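You operate a simulated robot arm through the tools that you are given. There is no shell and no other tool.

You run a simulated two-armed robot. Do the job below in one go: nothing can be reset, and whatever is moved stays where it is left.

## Task
Load the green-banded cups into the green-banded tube and run one cup into the plate.
Fine: open the green gate lever, press the one row button once, wait till the plate stands, close the gate again. Set down upright: what you pick out.

It is judged by the outcome, as a careful person would: the job done as asked, and still so three seconds after it is handed in. It fails if anything else is knocked over, pushed out of place, dropped, spilled or broken.

## Robot
Two 7-joint arms with fingered hands on one trunk that stands fixed in place. Base frame: the origin is at the foot of the trunk, x ahead of it, y to its left, z up. Units: cm, rad, N and s.
The left shoulder is at [7, 16.6, 124.3], the right one opposite. With the tool pointing down near the work surface each hand reaches from about 10 to 86 cm from the base axis, measured 20 degrees to its own side. Payload 4.1 kg a hand.
Tool frame (each hand has its own): the origin (TCP) lies between the finger pads and is the grasp point; the fingertips stand 3.2 cm ahead of it; z points along the fingers, y is the line along which they close. The gripper opens to 10.8 cm; its body begins 3.8 cm behind the TCP. The gripper is a hand of 4 fingers: y runs from the thumb to the fingers, the wrist lies at [-1.6, -10.8, -18.6] in the tool frame, and closing takes about 1.5 s.
Orientation is that of the tool frame in the base frame, as a unit quaternion [w, x, y, z]. With the fingers straight down and the wrist toward the robot, the tool's x, y and z point along [0, 1, 0], [1, 0, 0] and [0, 0, -1] of the base frame.

## Interface
- The arms move only by the tool send_rows. It takes "left_motion", "right_motion" or both (then of equal length, played together; a hand with none holds still); each is a list of rows, each a list of 3 entries, a list of its own where there are three numbers: the turn, a rotation vector about the tool's x, y, z in units of 180 degrees (1.0 is 180 degrees), then the shift along the tool's x, y, z in units of 400 mm (1.0 is 400 mm), then the closure, from 0 (fully open) to 1 (shut). In form: [[[ax, ay, az], [tx, ty, tz], jaw], ...]. A call has 1 to 20 rows; each row is the pose to reach, as a shift and turn from the pose commanded when the call began, along the tool's axes at that moment. A call with a number of a shift or a turn outside -1 to 1 is refused whole. Rows are played at 5 a second. More than 5 cm and 0.15 rad between two rows, or a gripper value outside its range, and nothing of the call is played. A pose out of reach is approached as far as the arm can. The call stops where the force on the tool passes 40 N (or 10 N more than at its start, if that is more) or the arm is blocked; 0.2 s more then pass. The fingers move at their own pace (about 4.5 cm/s each) and stop on an object; they squeeze with about 29 N. The grip force told is the motor's: it shows also when the fingers shut on nothing. Time passes only in rows, and 0.2 s behind the last, so rows that repeat a pose let the fingers close. It gives the time, the measured TCP pose, the force on the tool (base axes), the opening and the grip force at its end, in the units of the frame above (readings bear some noise), with the torque about the TCP (base axes, N m) and any sound that the robot's microphone picked up.
- Cameras (640 x 400 px; columns grow to the right, rows downward): "scene" is now at [12.87, 2.95, 146.03]; the picture's right is [0.33, -0.94, 0.00], its down [-0.62, -0.22, -0.75] and it looks along [0.71, 0.25, -0.66] (base axes); focal length 214 px, centre (320, 200). "left" rides on the left gripper at [-6.4, -9.3, -13.2] in its tool frame; the picture's right is [-0.80, -0.28, 0.53], its down [0.55, -0.71, 0.45] and it looks along [0.25, 0.65, 0.72] (tool axes); focal length 247 px, centre (320, 200). "right" rides on the right gripper at [6.4, -9.3, -13.2] in its tool frame; the picture's right is [-0.80, 0.28, -0.53], its down [-0.55, -0.71, 0.45] and it looks along [-0.25, 0.65, 0.72] (tool axes); focal length 247 px, centre (320, 200). There is no depth. A picture from a camera that has moved, and an enlarged one, comes with that camera's place and axes in the base frame and with its lens.
- capture(camera): a new picture of that camera. It takes no simulated time.
- move_column(by): slides the trunk up (or, below 0, down) by that many cm; the arms and the scene camera ride with it, the base frame stays. It gives what a move gives, with no picture.
- set_grasp(shape, hand): the hand has 4 fingers and takes this shape, open, in about a second: jaw (thumb against the fingers, like two jaws); tri (thumb and two fingers); tip (a fingertip pinch); poke (one finger out to press); point (the index stretched); flat (the hand flat); cup (the hand cupped); fist (a fist). The gripper value then closes the fingers along that shape, each until it touches; the sizes above hold for jaw. It gives what a move gives, with no picture.
- aim_head(pan, tilt): turns the head with the scene camera to pan (to the left, within 1.501 rad either way) and tilt (down, from -0.506 to 1.204), counted from straight ahead of the robot. It gives what a move gives.
- inspect(camera, box): a new picture of the part [left, top, right, bottom] of that camera's present view, enlarged. It takes no simulated time.
- finish_job(): hands the job in; it is judged then, once.

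Nothing tells you positions but the pictures and the camera data. Unless the task says otherwise, let go and move clear before handing in.

The tools are called as a command line: name --argument value ..., lists and objects as JSON in quotes. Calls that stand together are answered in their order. send_rows: Moves the arms, as the interface text tells. Its arguments: {"type":"object","properties":{"left_motion":{"type":"array"},"right_motion":{"type":"array"}},"required":[]} The other tools are called the same way: move_column (by) moves the trunk up or down; set_grasp (shape, hand) gives the hand a shape; aim_head (pan, tilt) turns the head that bears the scene camera; capture (camera) takes a picture; inspect (camera, box) takes an enlarged picture of a part of a camera's view; finish_job () hands the job in.

At the start:

```text
clock: 0.0
left_tool_pos: [55.9, 41.76, 130.52]
left_orientation: [0.0, 0.707, 0.707, 0.0]
left_contact_force: [-0.2, 0.0, -0.3]
left_ft_torque: [0.0, -0.01, 0.0]
left_opening: 10.78
left_grasp_force: 0.1
left_shape: jaw
right_tool_pos: [54.93, -4.03, 137.84]
right_orientation: [0.0, 0.706, 0.708, 0.0]
right_contact_force: [0.5, 0.7, 0.9]
right_ft_torque: [-0.01, 0.02, 0.01]
right_opening: 10.74
right_grasp_force: 0.1
right_shape: jaw
trunk travel left (down, up): [-75.0, 19.0]
head pan, tilt (commanded): [0.34, 0.724]
```

scene: 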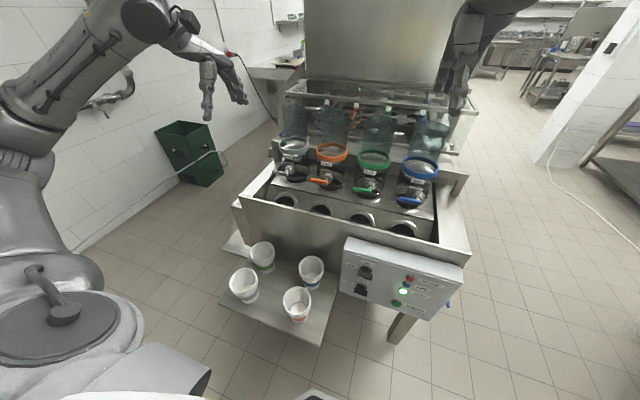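
right: 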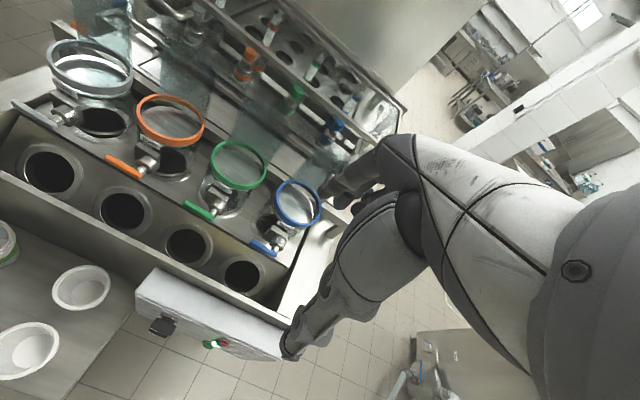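
left: 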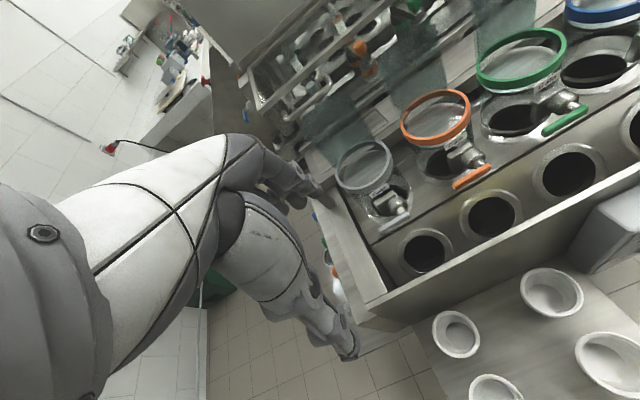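

I see a cup filling/dispensing machine with four banded tubes (grey, orange, green, blue), gate levers, a control panel and a side shelf with four cups or cup stacks. I'll look more closely before moving anything.

inspect --camera "scene" --box '[210, 220, 350, 340]'

inspect --camera "scene" --box '[330, 220, 480, 330]'

inspect --camera "scene" --box '[260, 80, 470, 240]'

inspect --camera "left" --box '[380, 200, 640, 400]'

inspect --camera "right" --box '[0, 200, 320, 400]'

```text
3.33 times, centred on (280, 280) of scene
camera zoom: at [12.87, 2.95, 146.03], right [0.33, -0.94, 0.0], down [-0.62, -0.22, -0.75], along [0.71, 0.25, -0.66], focal length 715 px, centre (453, -67)
```

zoom: 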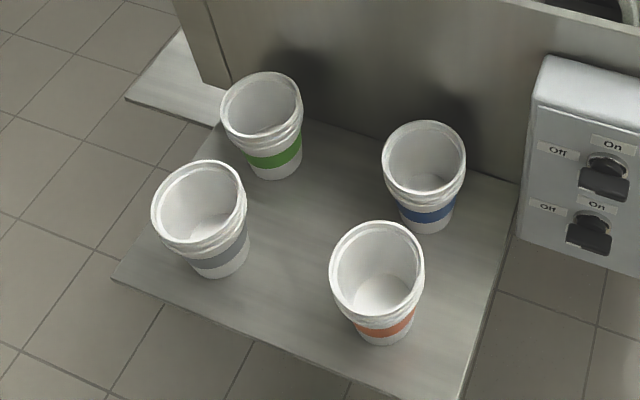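

```text
3.64 times, centred on (405, 275) of scene
camera zoom: at [12.87, 2.95, 146.03], right [0.33, -0.94, 0.0], down [-0.62, -0.22, -0.75], along [0.71, 0.25, -0.66], focal length 780 px, centre (11, -73)
```

zoom: 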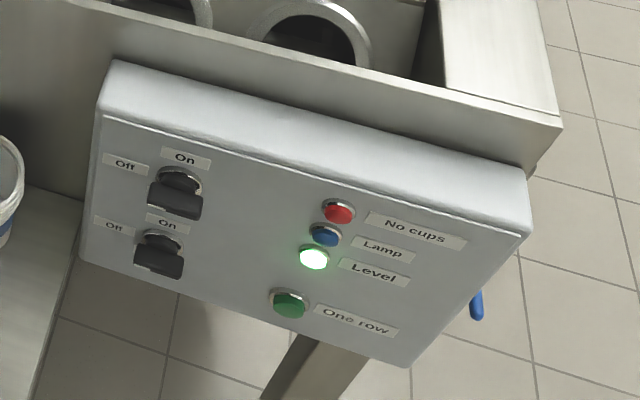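

```text
2.50 times, centred on (365, 160) of scene
camera zoom: at [12.87, 2.95, 146.03], right [0.33, -0.94, 0.0], down [-0.62, -0.22, -0.75], along [0.71, 0.25, -0.66], focal length 536 px, centre (208, 300)
```

zoom: 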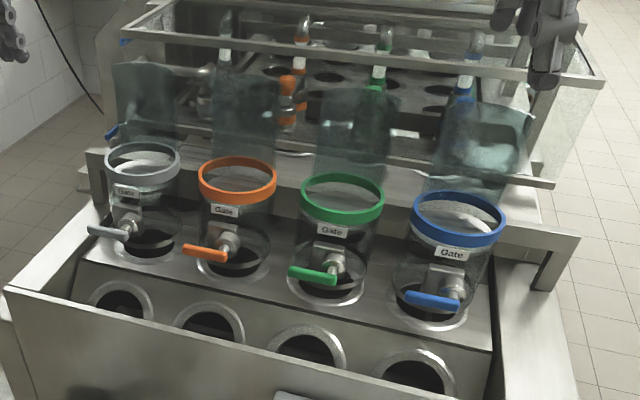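

```text
2.00 times, centred on (510, 300) of left
camera zoom: at [46.67, 35.33, 143.65], right [-0.28, -0.8, -0.53], down [-0.71, 0.55, -0.45], along [0.65, 0.25, -0.72], focal length 494 px, centre (-60, 0)
```

zoom: 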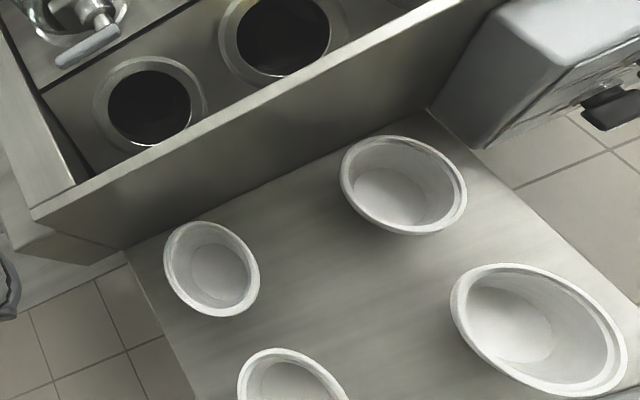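

```text
2.00 times, centred on (160, 300) of right
camera zoom: at [45.78, 2.5, 150.8], right [0.28, -0.8, 0.53], down [-0.71, -0.55, -0.45], along [0.65, -0.25, -0.72], focal length 494 px, centre (640, 0)
```

zoom: 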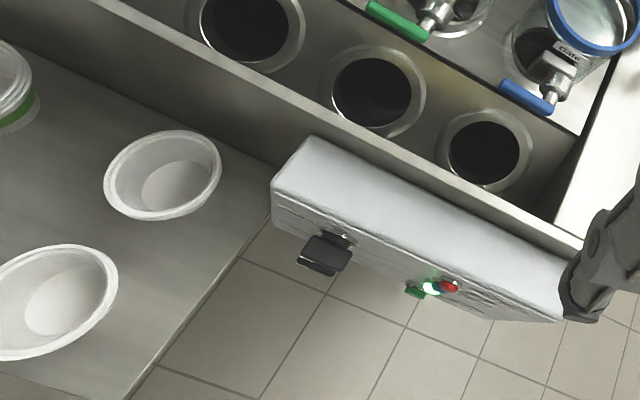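

The green stack appears to stand at about [52.7, 41, rim 75], and the green tube's ring at about [79.5, 7, 108]. I'll zoom in on the tube, lever, panel and stack before moving.

inspect --camera "scene" --box '[345, 135, 405, 205]'

inspect --camera "scene" --box '[240, 230, 290, 280]'

inspect --camera "right" --box '[170, 120, 290, 230]'

inspect --camera "left" --box '[460, 10, 620, 150]'

inspect --camera "scene" --box '[275, 80, 475, 150]'

inspect --camera "left" --box '[240, 0, 480, 150]'

inspect --camera "right" --box '[130, 0, 400, 160]'

```text
5.71 times, centred on (375, 170) of scene
camera zoom: at [12.87, 2.95, 146.03], right [0.33, -0.94, 0.0], down [-0.62, -0.22, -0.75], along [0.71, 0.25, -0.66], focal length 1226 px, centre (6, 371)
```

zoom: 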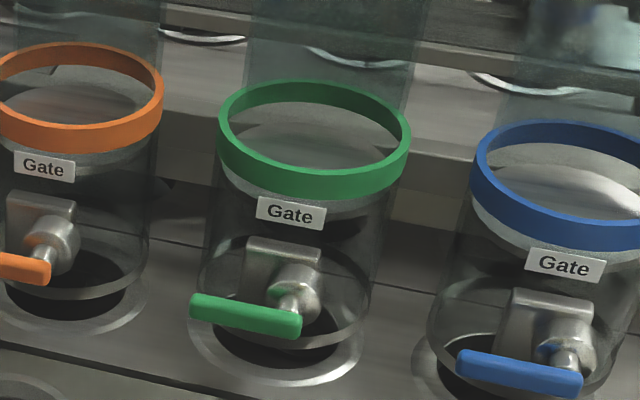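

```text
8.00 times, centred on (265, 255) of scene
camera zoom: at [12.87, 2.95, 146.03], right [0.33, -0.94, 0.0], down [-0.62, -0.22, -0.75], along [0.71, 0.25, -0.66], focal length 1716 px, centre (760, -240)
```

zoom: 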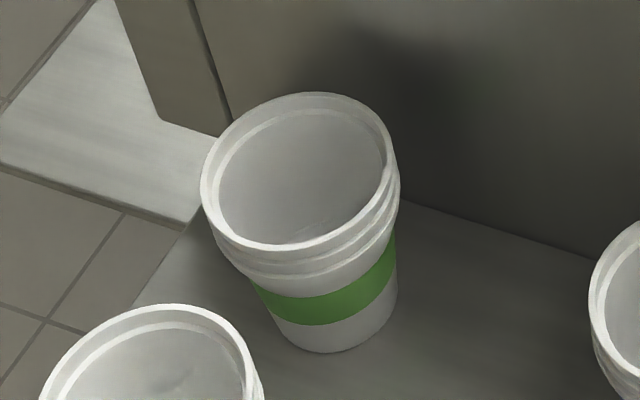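

```text
3.64 times, centred on (230, 175) of right
camera zoom: at [45.78, 2.5, 150.8], right [0.28, -0.8, 0.53], down [-0.71, -0.55, -0.45], along [0.65, -0.25, -0.72], focal length 898 px, centre (647, 291)
```

zoom: 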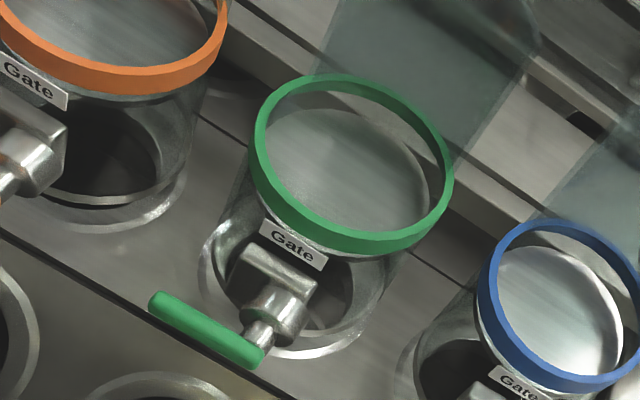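

```text
2.86 times, centred on (540, 80) of left
camera zoom: at [46.67, 35.33, 143.65], right [-0.28, -0.8, -0.53], down [-0.71, 0.55, -0.45], along [0.65, 0.25, -0.72], focal length 706 px, centre (-309, 543)
```

zoom: 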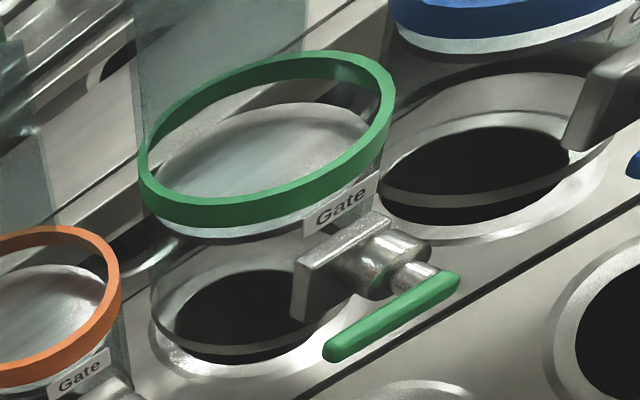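

```text
3.20 times, centred on (375, 115) of scene
camera zoom: at [12.87, 2.95, 146.03], right [0.33, -0.94, 0.0], down [-0.62, -0.22, -0.75], along [0.71, 0.25, -0.66], focal length 686 px, centre (144, 472)
```

zoom: 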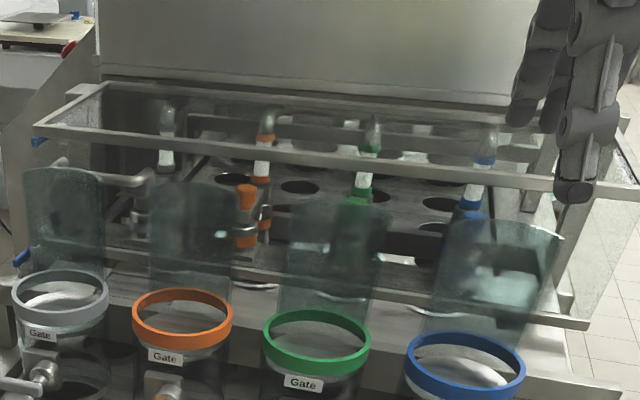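

```text
2.67 times, centred on (360, 75) of left
camera zoom: at [46.67, 35.33, 143.65], right [-0.28, -0.8, -0.53], down [-0.71, 0.55, -0.45], along [0.65, 0.25, -0.72], focal length 659 px, centre (213, 533)
```

zoom: 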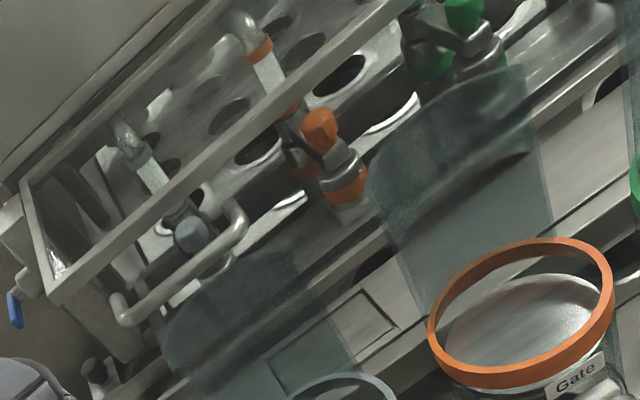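

```text
2.37 times, centred on (265, 80) of right
camera zoom: at [45.78, 2.5, 150.8], right [0.28, -0.8, 0.53], down [-0.71, -0.55, -0.45], along [0.65, -0.25, -0.72], focal length 585 px, centre (450, 484)
```

zoom: 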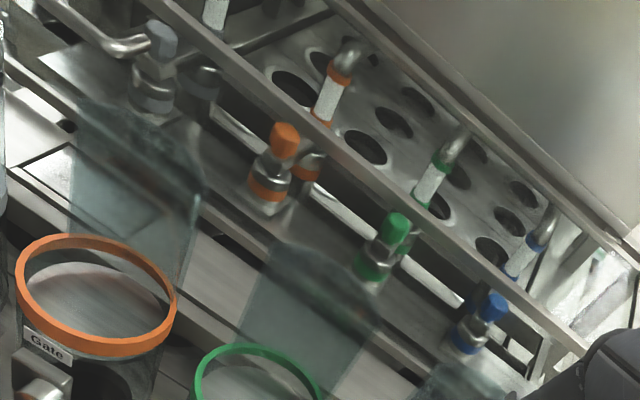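

The tubes look empty apart from their gate discs, and each lever pivots on a shaft pointing toward me. Next I'll read the panel close-up and check the other cups and the plate region.

inspect --camera "scene" --box '[345, 250, 395, 300]'

inspect --camera "scene" --box '[385, 265, 435, 315]'

inspect --camera "right" --box '[0, 130, 320, 320]'

inspect --camera "left" --box '[420, 290, 500, 400]'

aim_head --pan 0.34 --tilt 1.1

```text
8.00 times, centred on (370, 275) of scene
camera zoom: at [12.87, 2.95, 146.03], right [0.33, -0.94, 0.0], down [-0.62, -0.22, -0.75], along [0.71, 0.25, -0.66], focal length 1716 px, centre (-80, -400)
```

zoom: 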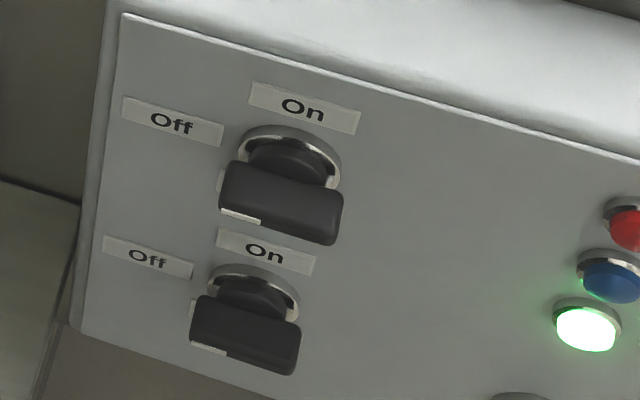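

```text
8.00 times, centred on (410, 290) of scene
camera zoom: at [12.87, 2.95, 146.03], right [0.33, -0.94, 0.0], down [-0.62, -0.22, -0.75], along [0.71, 0.25, -0.66], focal length 1716 px, centre (-400, -520)
```

zoom: 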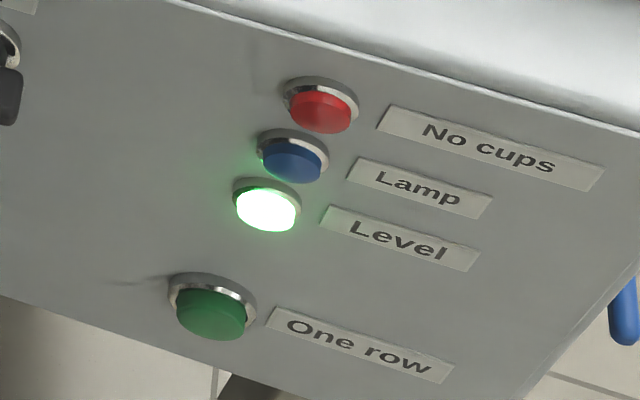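

```text
2.00 times, centred on (160, 225) of right
camera zoom: at [45.78, 2.5, 150.8], right [0.28, -0.8, 0.53], down [-0.71, -0.55, -0.45], along [0.65, -0.25, -0.72], focal length 494 px, centre (640, 150)
```

zoom: 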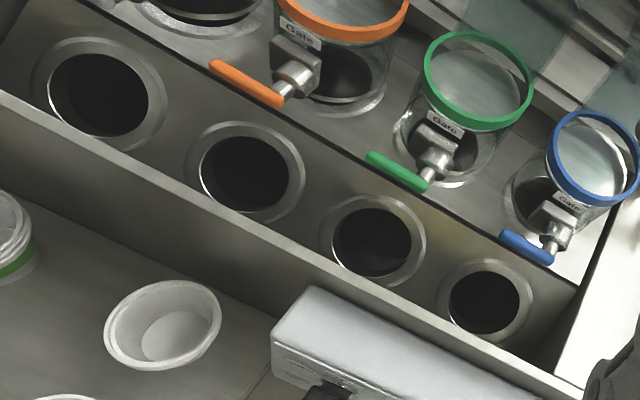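

```text
3.64 times, centred on (460, 345) of left
camera zoom: at [46.67, 35.33, 143.65], right [-0.28, -0.8, -0.53], down [-0.71, 0.55, -0.45], along [0.65, 0.25, -0.72], focal length 898 px, centre (-189, -327)
```

zoom: 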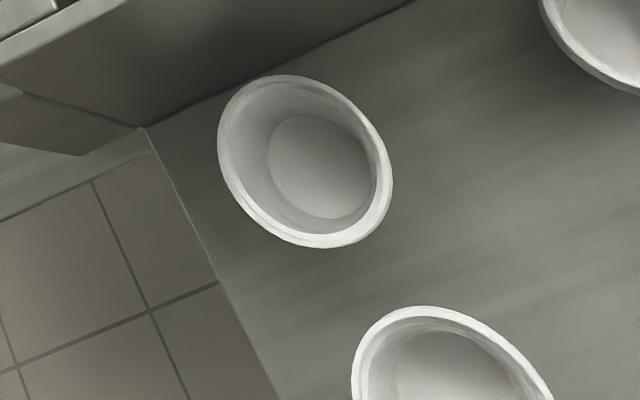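

```text
clock: 0.8
left_tool_pos: [55.85, 41.75, 130.49]
left_orientation: [0.0, 0.706, 0.708, 0.001]
left_contact_force: [-0.8, -1.1, -0.5]
left_ft_torque: [0.02, 0.0, 0.02]
left_opening: 10.76
left_grasp_force: 0.1
left_shape: jaw
right_tool_pos: [55.09, -4.05, 137.74]
right_orientation: [0.0, 0.707, 0.708, -0.001]
right_contact_force: [-0.7, -0.7, -0.3]
right_ft_torque: [0.0, -0.02, -0.02]
right_opening: 10.77
right_grasp_force: 0.1
right_shape: jaw
trunk travel left (down, up): [-75.0, 19.0]
head pan, tilt (commanded): [0.34, 1.1]
```

Both panel switches seem to point to Off while the Level lamp is lit. I'll leave the switches alone and capture the view with the head tilted down to see the shelf.

capture --camera "scene"

```text
taken
camera scene: at [10.91, 2.26, 143.25], right [0.33, -0.94, 0.0], down [-0.84, -0.3, -0.45], along [0.43, 0.15, -0.89], focal length 214 px, centre (320, 200)
```

scene: 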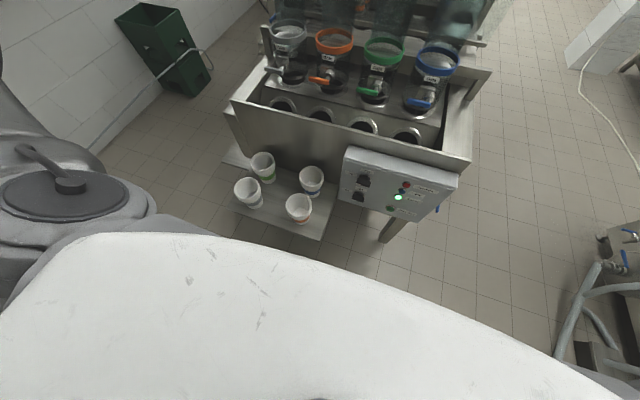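

Estimated positions: the green lever pivots near [69.5, 5.7, 102.7] with its free end near [69.4, 11.2, 102], and the One row button is near [52.8, -11.4, 68.5]. A clear back guide stands behind each tube, so I'll examine its shape before choosing how the hand approaches.

inspect --camera "right" --box '[210, 90, 310, 190]'

inspect --camera "left" --box '[460, 0, 580, 100]'

aim_head --pan 0.15 --tilt 0.55

```text
4.00 times, centred on (260, 140) of right
camera zoom: at [45.78, 2.49, 150.8], right [0.28, -0.8, 0.53], down [-0.71, -0.55, -0.45], along [0.65, -0.25, -0.72], focal length 988 px, centre (560, 440)
```

zoom: 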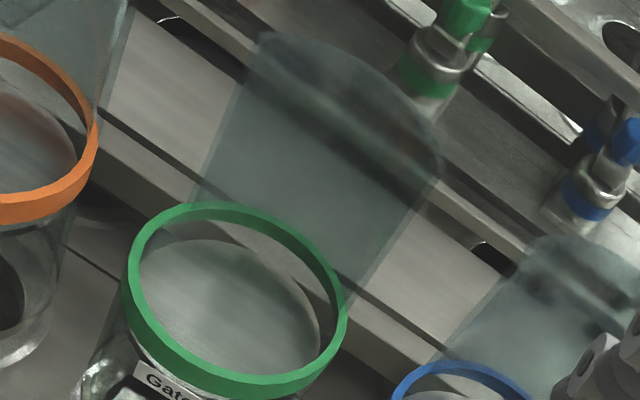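

```text
4.00 times, centred on (520, 50) of left
camera zoom: at [46.67, 35.33, 143.65], right [-0.28, -0.8, -0.53], down [-0.71, 0.55, -0.45], along [0.65, 0.25, -0.72], focal length 988 px, centre (-480, 800)
```

zoom: 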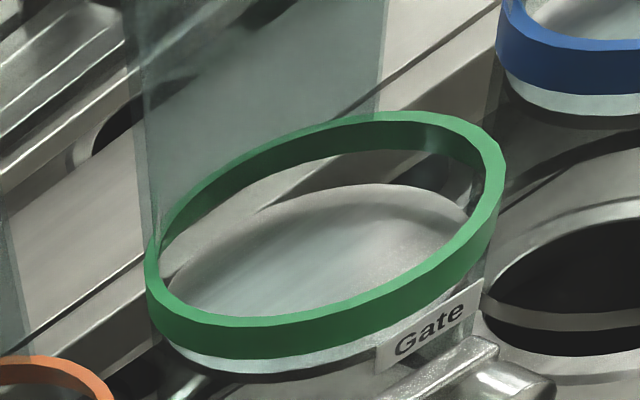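

```text
clock: 1.8
left_tool_pos: [55.92, 41.7, 130.48]
left_orientation: [0.0, 0.707, 0.708, 0.0]
left_contact_force: [-0.1, 0.1, -0.6]
left_ft_torque: [0.01, 0.0, 0.02]
left_opening: 10.76
left_grasp_force: 0.1
left_shape: jaw
right_tool_pos: [54.98, -3.92, 137.72]
right_orientation: [0.0, 0.707, 0.708, 0.0]
right_contact_force: [0.4, 0.4, -0.3]
right_ft_torque: [0.0, -0.04, 0.04]
right_opening: 10.76
right_grasp_force: 0.1
right_shape: jaw
trunk travel left (down, up): [-75.0, 19.0]
head pan, tilt (commanded): [0.15, 0.55]
```

The guide is only a shallow arc behind the tube, from about x=83 to 85 and y=7±4.4, rising to z≈122. I'll grip the stack with the fingers closing along base y and the hand tilted back toward me. I'll take one more scene view first.

capture --camera "scene"

inspect --camera "left" --box '[180, 120, 380, 380]'

```text
taken
camera scene: at [13.83, 1.49, 147.55], right [0.15, -0.99, 0.0], down [-0.52, -0.08, -0.85], along [0.84, 0.13, -0.52], focal length 214 px, centre (320, 200)
```

scene: 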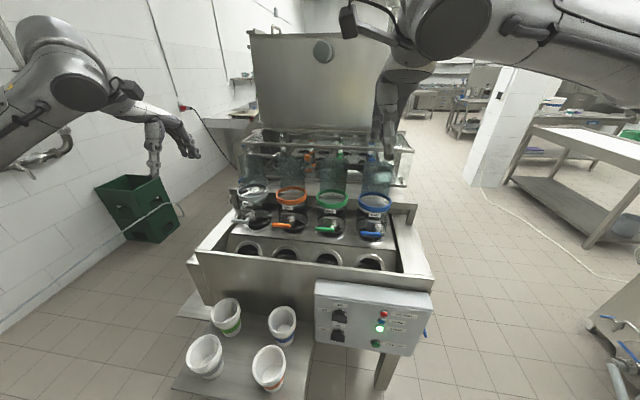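

```text
1.54 times, centred on (280, 250) of left
camera zoom: at [46.66, 35.33, 143.66], right [-0.28, -0.8, -0.53], down [-0.71, 0.55, -0.45], along [0.65, 0.25, -0.72], focal length 380 px, centre (382, 123)
```

zoom: 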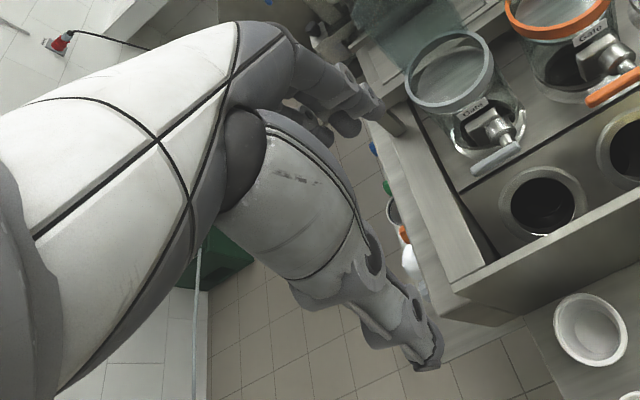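

The full layout is clear in this view. I'll zoom in on the tubes, panel and stack to refine positions.

inspect --camera "scene" --box '[300, 140, 400, 245]'

inspect --camera "scene" --box '[305, 270, 445, 370]'

inspect --camera "scene" --box '[170, 280, 310, 400]'

```text
3.81 times, centred on (350, 192) of scene
camera zoom: at [13.83, 1.49, 147.55], right [0.15, -0.99, 0.0], down [-0.52, -0.08, -0.85], along [0.84, 0.13, -0.52], focal length 817 px, centre (206, 229)
```

zoom: 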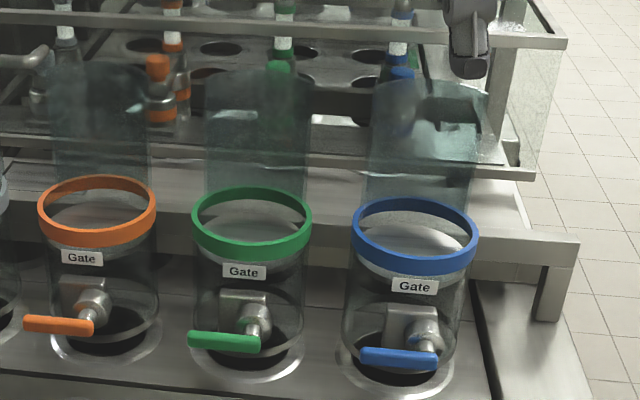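

```text
4.00 times, centred on (375, 320) of scene
camera zoom: at [13.83, 1.49, 147.55], right [0.15, -0.99, 0.0], down [-0.52, -0.08, -0.85], along [0.84, 0.13, -0.52], focal length 858 px, centre (100, -280)
```

zoom: 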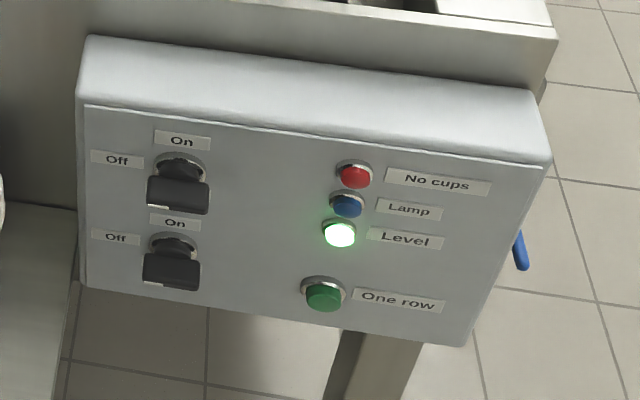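

```text
3.33 times, centred on (240, 340) of scene
camera zoom: at [13.83, 1.49, 147.55], right [0.15, -0.99, 0.0], down [-0.52, -0.08, -0.85], along [0.84, 0.13, -0.52], focal length 715 px, centre (587, -267)
```

zoom: 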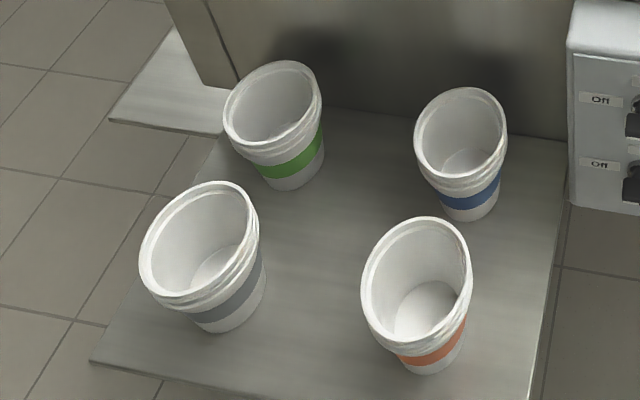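

Now I'll bring the left hand over the green stack while turning it, so the fingers close along base y with a 30° tilt back toward me. I'll stop well above the stack to check.

send_rows --left_motion '[[[-0.0093, 0.0093, 0.0348], [-0.001, -0.006, 0.05], 0], [[-0.0187, 0.0187, 0.0696], [-0.002, -0.013, 0.1], 0], [[-0.028, 0.028, 0.1045], [-0.003, -0.02, 0.16], 0], [[-0.0373, 0.0373, 0.1393], [-0.005, -0.027, 0.22], 0], [[-0.0466, 0.0466, 0.1741], [-0.006, -0.034, 0.28], 0], [[-0.056, 0.056, 0.2089], [-0.007, -0.04, 0.34], 0], [[-0.0653, 0.0653, 0.2438], [-0.008, -0.047, 0.4], 0], [[-0.0746, 0.0746, 0.2786], [-0.01, -0.054, 0.46], 0], [[-0.084, 0.084, 0.3134], [-0.011, -0.06, 0.52], 0], [[-0.0933, 0.0933, 0.3482], [-0.012, -0.067, 0.58], 0], [[-0.1026, 0.1026, 0.383], [-0.013, -0.074, 0.64], 0], [[-0.1119, 0.1119, 0.4179], [-0.015, -0.08, 0.7], 0], [[-0.1213, 0.1213, 0.4527], [-0.016, -0.088, 0.76], 0], [[-0.1306, 0.1306, 0.4875], [-0.0175, -0.0975, 0.8], 0]]'

capture --camera "scene"

capture --camera "left"

```text
clock: 4.8
left_tool_pos: [52.19, 40.99, 98.54]
left_orientation: [0.0, 0.966, 0.0, 0.259]
left_contact_force: [0.1, -0.3, 0.9]
left_ft_torque: [-0.01, -0.05, 0.0]
left_opening: 10.78
left_grasp_force: 0.0
left_shape: jaw
right_tool_pos: [55.05, -4.08, 137.82]
right_orientation: [0.0, 0.706, 0.708, 0.0]
right_contact_force: [-1.1, -0.3, 0.6]
right_ft_torque: [0.0, 0.03, -0.04]
right_opening: 10.74
right_grasp_force: 0.0
right_shape: jaw
trunk travel left (down, up): [-75.0, 19.0]
head pan, tilt (commanded): [0.15, 0.55]
```

```text
taken
camera scene: at [13.86, 1.51, 147.56], right [0.15, -0.99, 0.0], down [-0.52, -0.08, -0.85], along [0.84, 0.13, -0.52], focal length 214 px, centre (320, 200)
```

scene: 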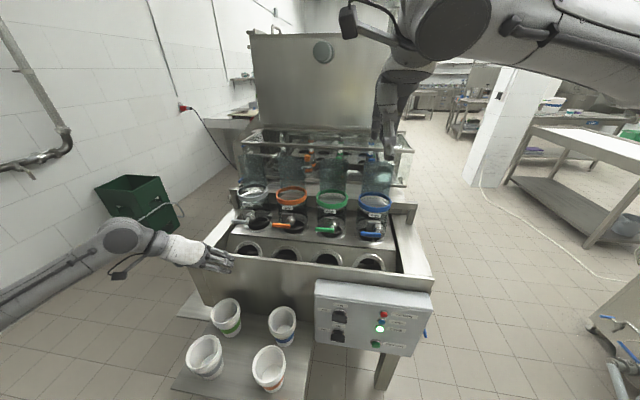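

```text
taken
camera left: at [40.15, 50.36, 106.68], right [-0.42, 0.28, -0.86], down [0.7, 0.71, -0.11], along [0.57, -0.65, -0.5], focal length 247 px, centre (320, 200)
```

left: 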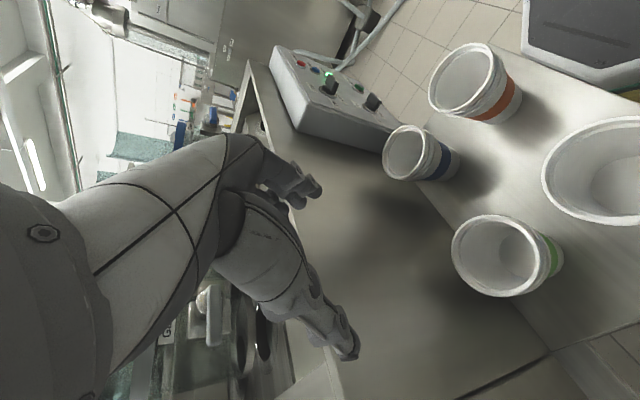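

The hand is 24 cm above the stack in the intended orientation. I'll zoom from both cameras to fix the green stack's position accurately.

inspect --camera "left" --box '[430, 190, 590, 320]'

inspect --camera "scene" --box '[195, 285, 255, 345]'

inspect --camera "scene" --box '[90, 200, 250, 300]'

inspect --camera "left" --box '[200, 120, 400, 380]'

```text
3.08 times, centred on (510, 255) of left
camera zoom: at [40.15, 50.36, 106.68], right [-0.42, 0.28, -0.86], down [0.7, 0.71, -0.11], along [0.57, -0.65, -0.5], focal length 760 px, centre (-265, 31)
```

zoom: 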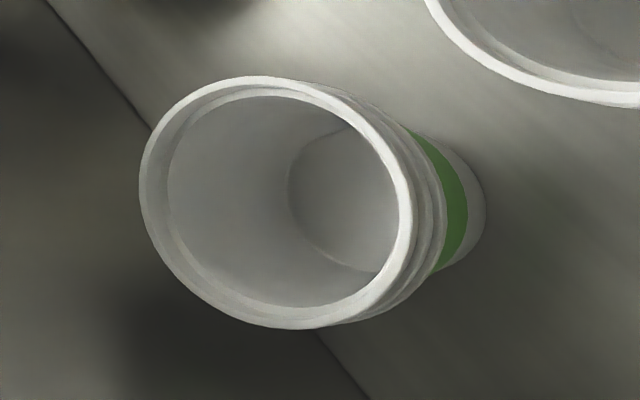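

```text
6.67 times, centred on (225, 315) of scene
camera zoom: at [13.86, 1.51, 147.56], right [0.15, -0.99, 0.0], down [-0.52, -0.08, -0.85], along [0.84, 0.13, -0.52], focal length 1430 px, centre (953, -567)
```

zoom: 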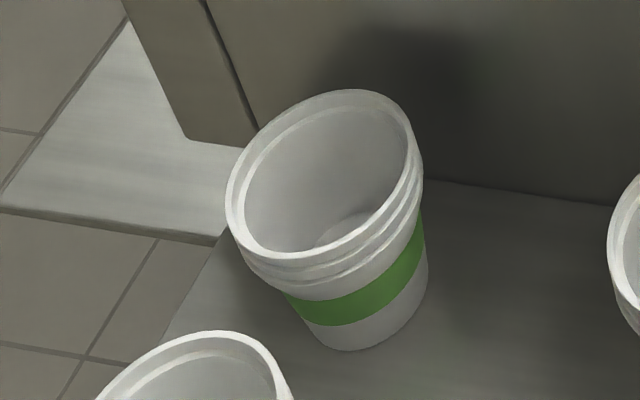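

```text
4.00 times, centred on (170, 250) of scene
camera zoom: at [13.86, 1.51, 147.56], right [0.15, -0.99, 0.0], down [-0.52, -0.08, -0.85], along [0.84, 0.13, -0.52], focal length 858 px, centre (920, 0)
```

zoom: 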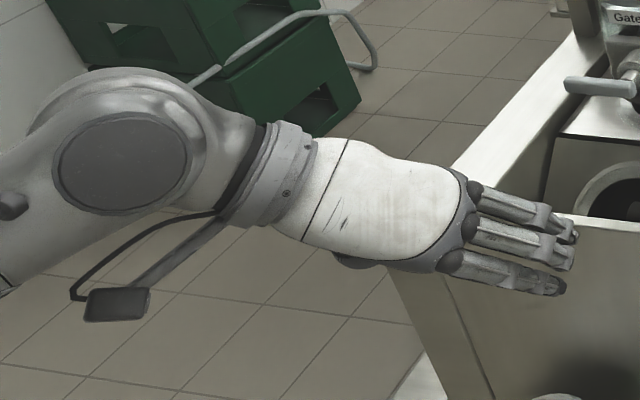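

```text
1.54 times, centred on (300, 250) of left
camera zoom: at [40.15, 50.36, 106.68], right [-0.42, 0.28, -0.86], down [0.7, 0.71, -0.11], along [0.57, -0.65, -0.5], focal length 380 px, centre (351, 123)
```

zoom: 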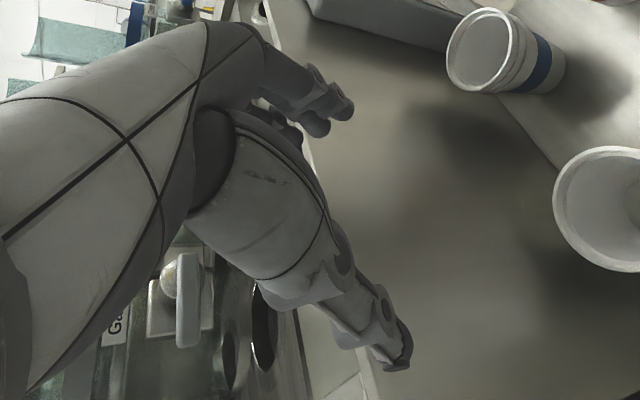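

The stack rim sits near [52.6, 41.5, 75]. The gray stack is only 12.5 cm nearer to me, so I'll reduce the tilt to 15°. Before picking anything up I'll move the right arm aside, raise the trunk and test that the left hand can reach above the green tube in this orientation.

move_column --by 14

send_rows --right_motion '[[[0, 0, 0], [-0.06, 0, 0], 0], [[0, 0, 0], [-0.12, 0, 0], 0], [[0, 0, 0], [-0.18, -0.02, 0.02], 0], [[0, 0, 0], [-0.24, -0.04, 0.06], 0], [[0, 0, 0], [-0.3, -0.06, 0.1], 0], [[0, 0, 0], [-0.36, -0.08, 0.14], 0], [[0, 0, 0], [-0.42, -0.1, 0.18], 0], [[0, 0, 0], [-0.45, -0.12, 0.2], 0]]' --left_motion '[[[0, -0.012, 0], [0, 0, 0], 0], [[0, -0.025, 0], [0, 0, 0], 0], [[0, -0.037, 0], [0, 0, 0], 0], [[0, -0.05, 0], [0, 0, 0], 0], [[0, -0.062, 0], [0, 0, 0], 0], [[0, -0.074, 0], [0, 0, 0], 0], [[0, -0.0833, 0], [0, 0, 0], 0], [[0, -0.0833, 0], [0, 0, 0], 0]]'

```text
clock: 6.5
left_tool_pos: [52.16, 40.99, 112.51]
left_orientation: [0.001, 0.966, 0.001, 0.258]
left_contact_force: [-0.3, -0.2, -1.3]
left_ft_torque: [0.03, -0.04, 0.05]
left_opening: 10.77
left_grasp_force: 0.0
left_shape: jaw
right_tool_pos: [54.99, -3.91, 151.75]
right_orientation: [0.0, 0.707, 0.707, 0.0]
right_contact_force: [0.7, 0.1, 0.0]
right_ft_torque: [0.0, -0.02, 0.02]
right_opening: 10.78
right_grasp_force: 0.0
right_shape: jaw
trunk travel left (down, up): [-89.0, 5.0]
head pan, tilt (commanded): [0.15, 0.55]
```

```text
clock: 8.3
left_tool_pos: [52.14, 41.04, 112.69]
left_orientation: [0.001, 0.991, 0.001, 0.13]
left_contact_force: [-0.9, -0.5, -0.3]
left_ft_torque: [-0.01, 0.04, -0.01]
left_opening: 10.77
left_grasp_force: 0.0
left_shape: jaw
right_tool_pos: [50.15, -21.95, 143.81]
right_orientation: [0.0, 0.706, 0.708, 0.0]
right_contact_force: [-0.3, 0.3, -0.7]
right_ft_torque: [-0.01, 0.0, -0.01]
right_opening: 10.73
right_grasp_force: 0.1
right_shape: jaw
trunk travel left (down, up): [-89.0, 5.0]
head pan, tilt (commanded): [0.15, 0.55]
```

Now a dry run with the empty left hand: up to z≈131, then over to above the green tube, clear of everything.

send_rows --left_motion '[[[0, 0, 0], [0.024, 0, -0.089], 0], [[0, 0, 0], [0.048, 0, -0.178], 0], [[0, 0, 0], [0.071, 0, -0.266], 0], [[0, 0, 0], [0.095, 0, -0.355], 0], [[0, 0, 0], [0.119, 0, -0.444], 0], [[0, 0, 0], [0.172, 0.0705, -0.43], 0], [[0, 0, 0], [0.225, 0.141, -0.416], 0], [[0, 0, 0], [0.278, 0.2115, -0.401], 0], [[0, 0, 0], [0.331, 0.282, -0.387], 0], [[0, 0, 0], [0.384, 0.3525, -0.373], 0], [[0, 0, 0], [0.437, 0.423, -0.359], 0], [[0, 0, 0], [0.49, 0.4935, -0.345], 0], [[0, 0, 0], [0.5435, 0.564, -0.33], 0], [[0, 0, 0], [0.5965, 0.6345, -0.316], 0], [[0, 0, 0], [0.65, 0.705, -0.302], 0], [[0, 0, 0], [0.703, 0.7755, -0.288], 0], [[0, 0, 0], [0.756, 0.846, -0.2736], 0], [[0, 0, 0], [0.756, 0.846, -0.2736], 0]]'

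capture --camera "scene"

capture --camera "left"

```text
clock: 12.1
left_tool_pos: [78.46, 7.09, 130.91]
left_orientation: [0.0, 0.991, 0.002, 0.131]
left_contact_force: [-0.4, 0.8, -1.1]
left_ft_torque: [-0.06, 0.0, 0.01]
left_opening: 10.75
left_grasp_force: 0.0
left_shape: jaw
right_tool_pos: [50.2, -21.83, 143.79]
right_orientation: [-0.001, 0.706, 0.708, 0.0]
right_contact_force: [0.5, 0.9, 0.3]
right_ft_torque: [0.01, 0.02, -0.02]
right_opening: 10.78
right_grasp_force: 0.0
right_shape: jaw
trunk travel left (down, up): [-89.0, 5.0]
head pan, tilt (commanded): [0.15, 0.55]
```

```text
taken
camera scene: at [13.79, 1.57, 161.56], right [0.15, -0.99, 0.0], down [-0.52, -0.08, -0.85], along [0.84, 0.13, -0.52], focal length 214 px, centre (320, 200)
```

scene: 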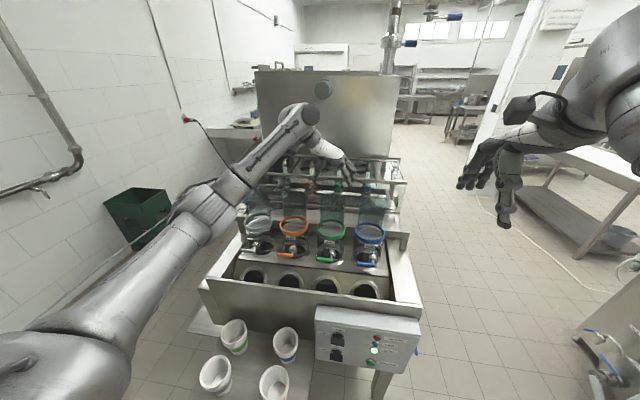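

```text
taken
camera left: at [68.89, 16.44, 141.93], right [-0.63, 0.28, -0.72], down [0.65, 0.71, -0.29], along [0.43, -0.65, -0.63], focal length 247 px, centre (320, 200)
```

left: 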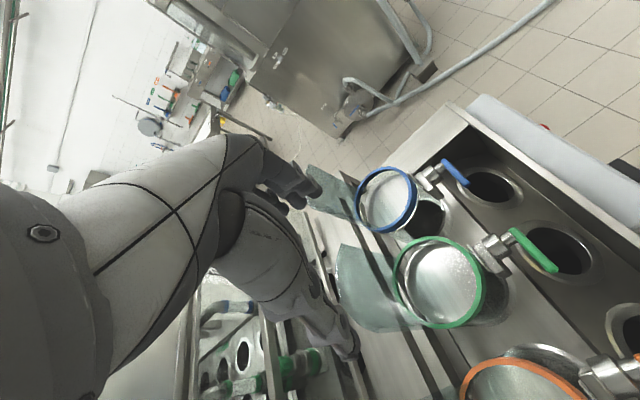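

The reach is good; the hand got exactly above the tube. I'll use this close view to pin down the tube centre and the guide.

inspect --camera "left" --box '[320, 210, 520, 350]'

inspect --camera "scene" --box '[270, 110, 400, 280]'

inspect --camera "right" --box '[0, 0, 320, 250]'

```text
2.86 times, centred on (420, 280) of left
camera zoom: at [68.89, 16.44, 141.93], right [-0.63, 0.28, -0.72], down [0.65, 0.71, -0.29], along [0.43, -0.65, -0.63], focal length 706 px, centre (34, -29)
```

zoom: 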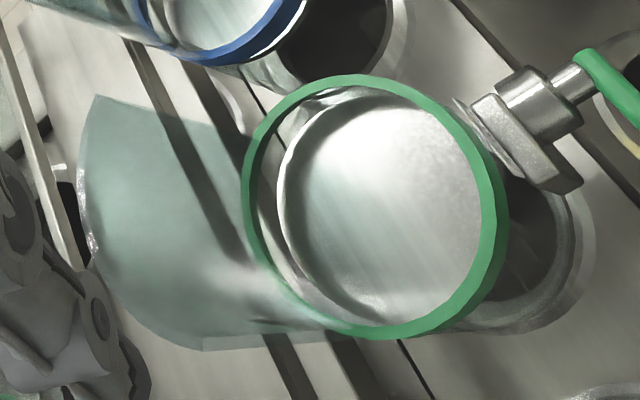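

```text
2.35 times, centred on (335, 195) of scene
camera zoom: at [13.79, 1.57, 161.56], right [0.15, -0.99, 0.0], down [-0.52, -0.08, -0.85], along [0.84, 0.13, -0.52], focal length 505 px, centre (285, 212)
```

zoom: 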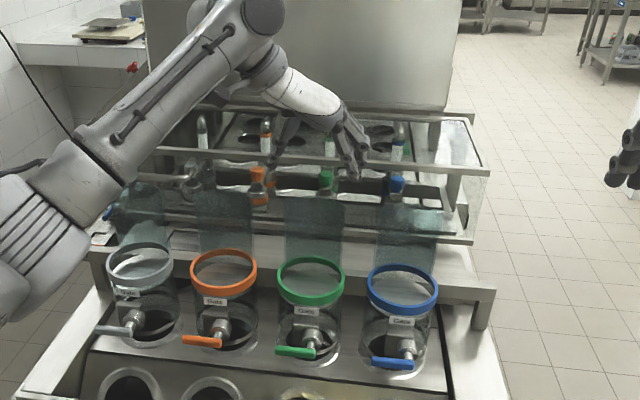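

```text
1.60 times, centred on (160, 125) of right
camera zoom: at [40.95, -15.27, 156.83], right [0.28, -0.8, 0.53], down [-0.71, -0.55, -0.45], along [0.65, -0.25, -0.72], focal length 395 px, centre (576, 320)
```

zoom: 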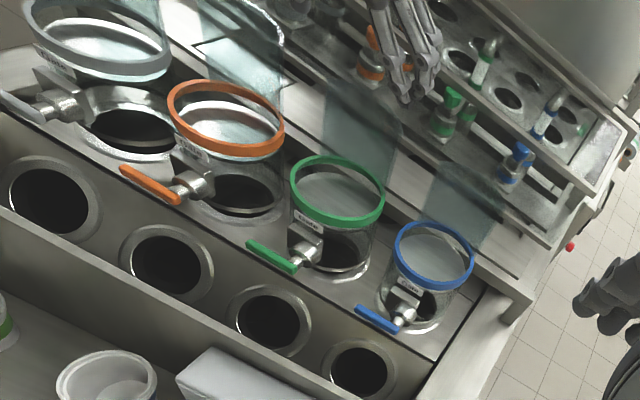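

The ring centre comes out near [79.8, 7.5, 108]. I'll go back the same way and take the same relative view of the green stack, so that camera errors cancel between pick and place.

send_rows --left_motion '[[[0, 0, 0], [-0.053, -0.0705, -0.0142], 0], [[0, 0, 0], [-0.106, -0.141, -0.0284], 0], [[0, 0, 0], [-0.159, -0.2115, -0.0426], 0], [[0, 0, 0], [-0.212, -0.282, -0.0568], 0], [[0, 0, 0], [-0.265, -0.3525, -0.071], 0], [[0, 0, 0], [-0.318, -0.423, -0.0852], 0], [[0, 0, 0], [-0.371, -0.4935, -0.0994], 0], [[0, 0, 0], [-0.4245, -0.564, -0.1136], 0], [[0, 0, 0], [-0.4775, -0.6345, -0.1278], 0], [[0, 0, 0], [-0.531, -0.705, -0.142], 0], [[0, 0, 0], [-0.584, -0.7755, -0.1562], 0], [[0, 0, 0], [-0.637, -0.846, -0.1704], 0], [[0, 0, 0], [-0.6666, -0.846, -0.0713], 0], [[0, 0, 0], [-0.6962, -0.846, 0.0278], 0], [[0, 0, 0], [-0.7258, -0.846, 0.1269], 0], [[0, 0, 0], [-0.7554, -0.846, 0.226], 0], [[0, 0, 0], [-0.785, -0.846, 0.3251], 0], [[0, 0, 0], [-0.8146, -0.845, 0.4242], 0], [[0, 0, 0], [-0.8442, -0.845, 0.5233], 0], [[0, 0, 0], [-0.874, -0.845, 0.6226], 0]]'

send_rows --left_motion '[[[0, 0, 0], [0, 0, 0], 0]]'

capture --camera "left"

inspect --camera "left" --box '[320, 210, 520, 350]'

```text
clock: 16.3
left_tool_pos: [51.23, 40.95, 98.0]
left_orientation: [0.001, 0.991, 0.001, 0.131]
left_contact_force: [0.1, -0.7, 0.2]
left_ft_torque: [-0.01, -0.02, 0.0]
left_opening: 10.78
left_grasp_force: 0.1
left_shape: jaw
right_tool_pos: [50.34, -21.84, 143.79]
right_orientation: [0.0, 0.706, 0.708, -0.001]
right_contact_force: [0.2, -0.2, 0.2]
right_ft_torque: [0.01, 0.0, 0.02]
right_opening: 10.79
right_grasp_force: 0.0
right_shape: jaw
trunk travel left (down, up): [-89.0, 5.0]
head pan, tilt (commanded): [0.15, 0.55]
```

```text
clock: 16.7
left_tool_pos: [51.33, 40.97, 97.99]
left_orientation: [0.0, 0.992, 0.001, 0.13]
left_contact_force: [-0.4, 0.1, 0.5]
left_ft_torque: [0.0, -0.02, -0.02]
left_opening: 10.79
left_grasp_force: 0.1
left_shape: jaw
right_tool_pos: [50.27, -21.86, 143.74]
right_orientation: [0.0, 0.706, 0.708, 0.0]
right_contact_force: [0.0, 0.1, -0.8]
right_ft_torque: [0.0, 0.05, -0.04]
right_opening: 10.76
right_grasp_force: 0.0
right_shape: jaw
trunk travel left (down, up): [-89.0, 5.0]
head pan, tilt (commanded): [0.15, 0.55]
```

```text
taken
camera left: at [41.72, 50.19, 109.0], right [-0.63, 0.28, -0.72], down [0.65, 0.71, -0.29], along [0.43, -0.65, -0.63], focal length 247 px, centre (320, 200)
```

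left: 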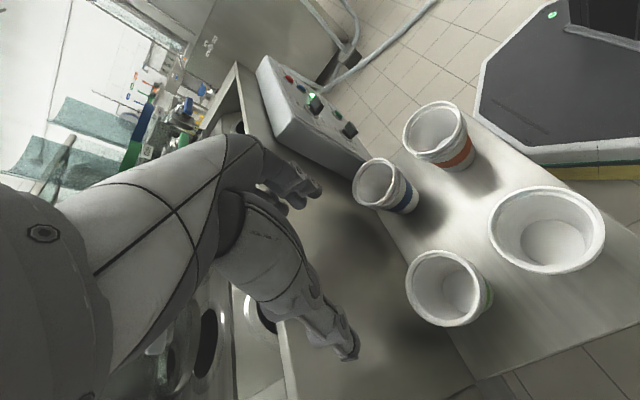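

```text
2.86 times, centred on (420, 280) of left
camera zoom: at [41.72, 50.19, 109.0], right [-0.63, 0.28, -0.72], down [0.65, 0.71, -0.29], along [0.43, -0.65, -0.63], focal length 706 px, centre (34, -29)
```

zoom: 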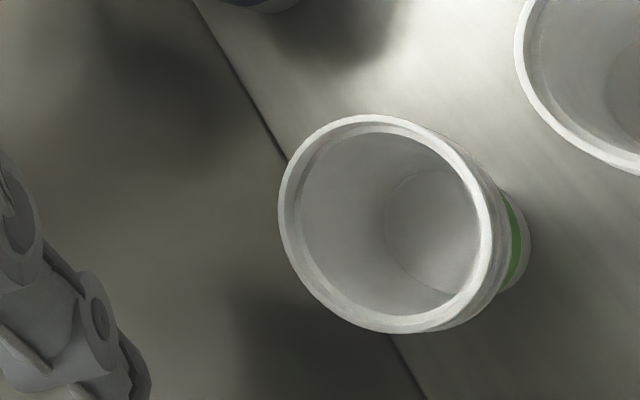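

Combining the views, the stack's top rim is at about [52.9, 41.8, 73.3] with a rim diameter of about 9.4 cm, and the tube ring's top is at about [79.7, 7.4, 107.7]. I'll lower the trunk so the hand comes down over the stack, then check alignment.

move_column --by -14

send_rows --left_motion '[[[0, 0, 0], [0.008, -0.01, 0.004], 0], [[0, 0, 0], [0.0155, -0.02, 0.004], 0], [[0, 0, 0], [0.0155, -0.02, 0.004], 0]]'

capture --camera "left"

capture --camera "scene"

```text
clock: 18.4
left_tool_pos: [51.31, 40.96, 83.97]
left_orientation: [0.0, 0.991, 0.0, 0.13]
left_contact_force: [-0.7, 0.1, -0.3]
left_ft_torque: [0.0, 0.0, -0.04]
left_opening: 10.76
left_grasp_force: 0.1
left_shape: jaw
right_tool_pos: [50.31, -21.94, 129.68]
right_orientation: [0.0, 0.706, 0.708, 0.0]
right_contact_force: [0.4, -1.0, 0.4]
right_ft_torque: [0.01, 0.01, -0.03]
right_opening: 10.74
right_grasp_force: 0.2
right_shape: jaw
trunk travel left (down, up): [-75.0, 19.0]
head pan, tilt (commanded): [0.15, 0.55]
```

```text
clock: 19.2
left_tool_pos: [51.9, 41.75, 84.09]
left_orientation: [0.0, 0.991, 0.001, 0.131]
left_contact_force: [0.0, -0.5, -0.3]
left_ft_torque: [-0.01, 0.01, -0.03]
left_opening: 10.77
left_grasp_force: 0.1
left_shape: jaw
right_tool_pos: [50.07, -21.98, 129.77]
right_orientation: [0.0, 0.706, 0.708, 0.001]
right_contact_force: [0.2, -0.2, 0.3]
right_ft_torque: [0.0, 0.0, -0.04]
right_opening: 10.75
right_grasp_force: 0.0
right_shape: jaw
trunk travel left (down, up): [-75.0, 19.0]
head pan, tilt (commanded): [0.15, 0.55]
```

```text
taken
camera left: at [42.35, 51.11, 95.02], right [-0.63, 0.28, -0.72], down [0.65, 0.71, -0.29], along [0.43, -0.65, -0.63], focal length 247 px, centre (320, 200)
```

left: 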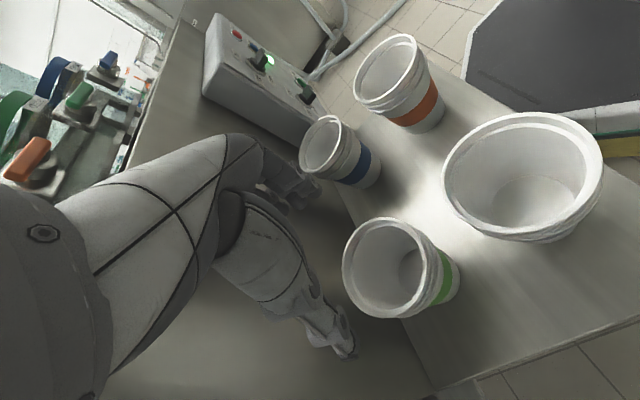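

```text
taken
camera scene: at [13.82, 1.48, 147.56], right [0.15, -0.99, 0.0], down [-0.52, -0.08, -0.85], along [0.84, 0.13, -0.52], focal length 214 px, centre (320, 200)
```

scene: 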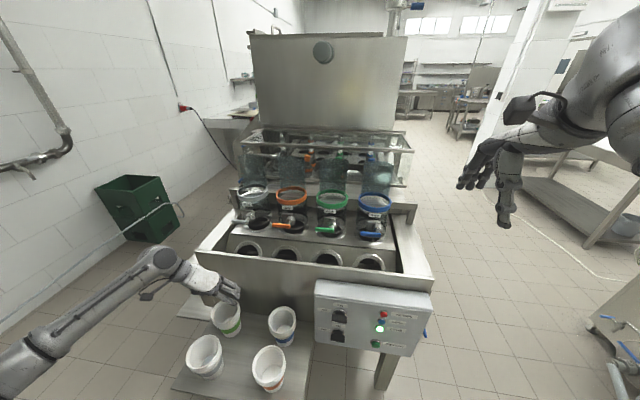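

The hand is about 10 cm above the stack. I'll zoom in once more to refine the lateral alignment before descending.

inspect --camera "left" --box '[280, 190, 480, 380]'

inspect --camera "scene" --box '[180, 250, 290, 350]'

```text
2.11 times, centred on (380, 285) of left
camera zoom: at [42.35, 51.11, 95.02], right [-0.63, 0.28, -0.72], down [0.65, 0.71, -0.29], along [0.43, -0.65, -0.63], focal length 520 px, centre (194, 21)
```

zoom: 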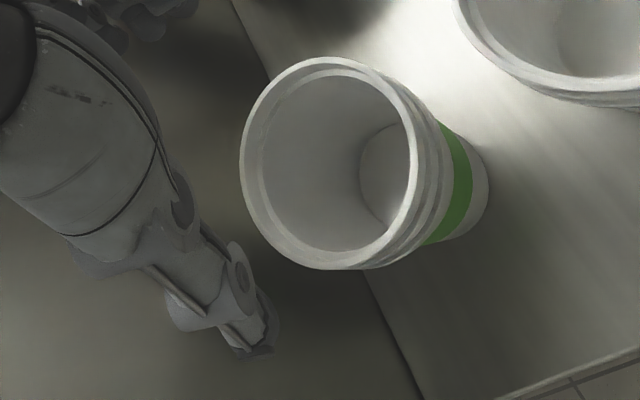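

```text
4.00 times, centred on (235, 300) of scene
camera zoom: at [13.82, 1.48, 147.56], right [0.15, -0.99, 0.0], down [-0.52, -0.08, -0.85], along [0.84, 0.13, -0.52], focal length 858 px, centre (660, -200)
```

zoom: 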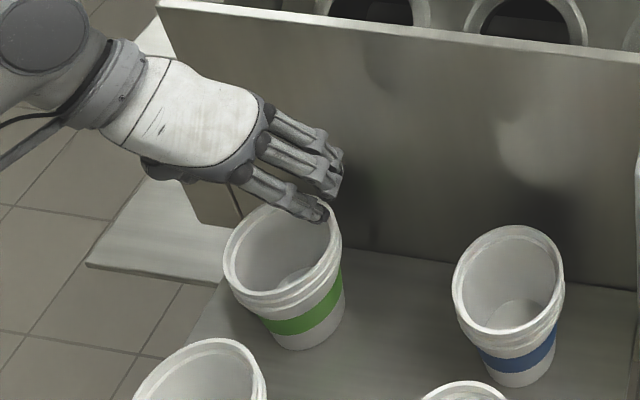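

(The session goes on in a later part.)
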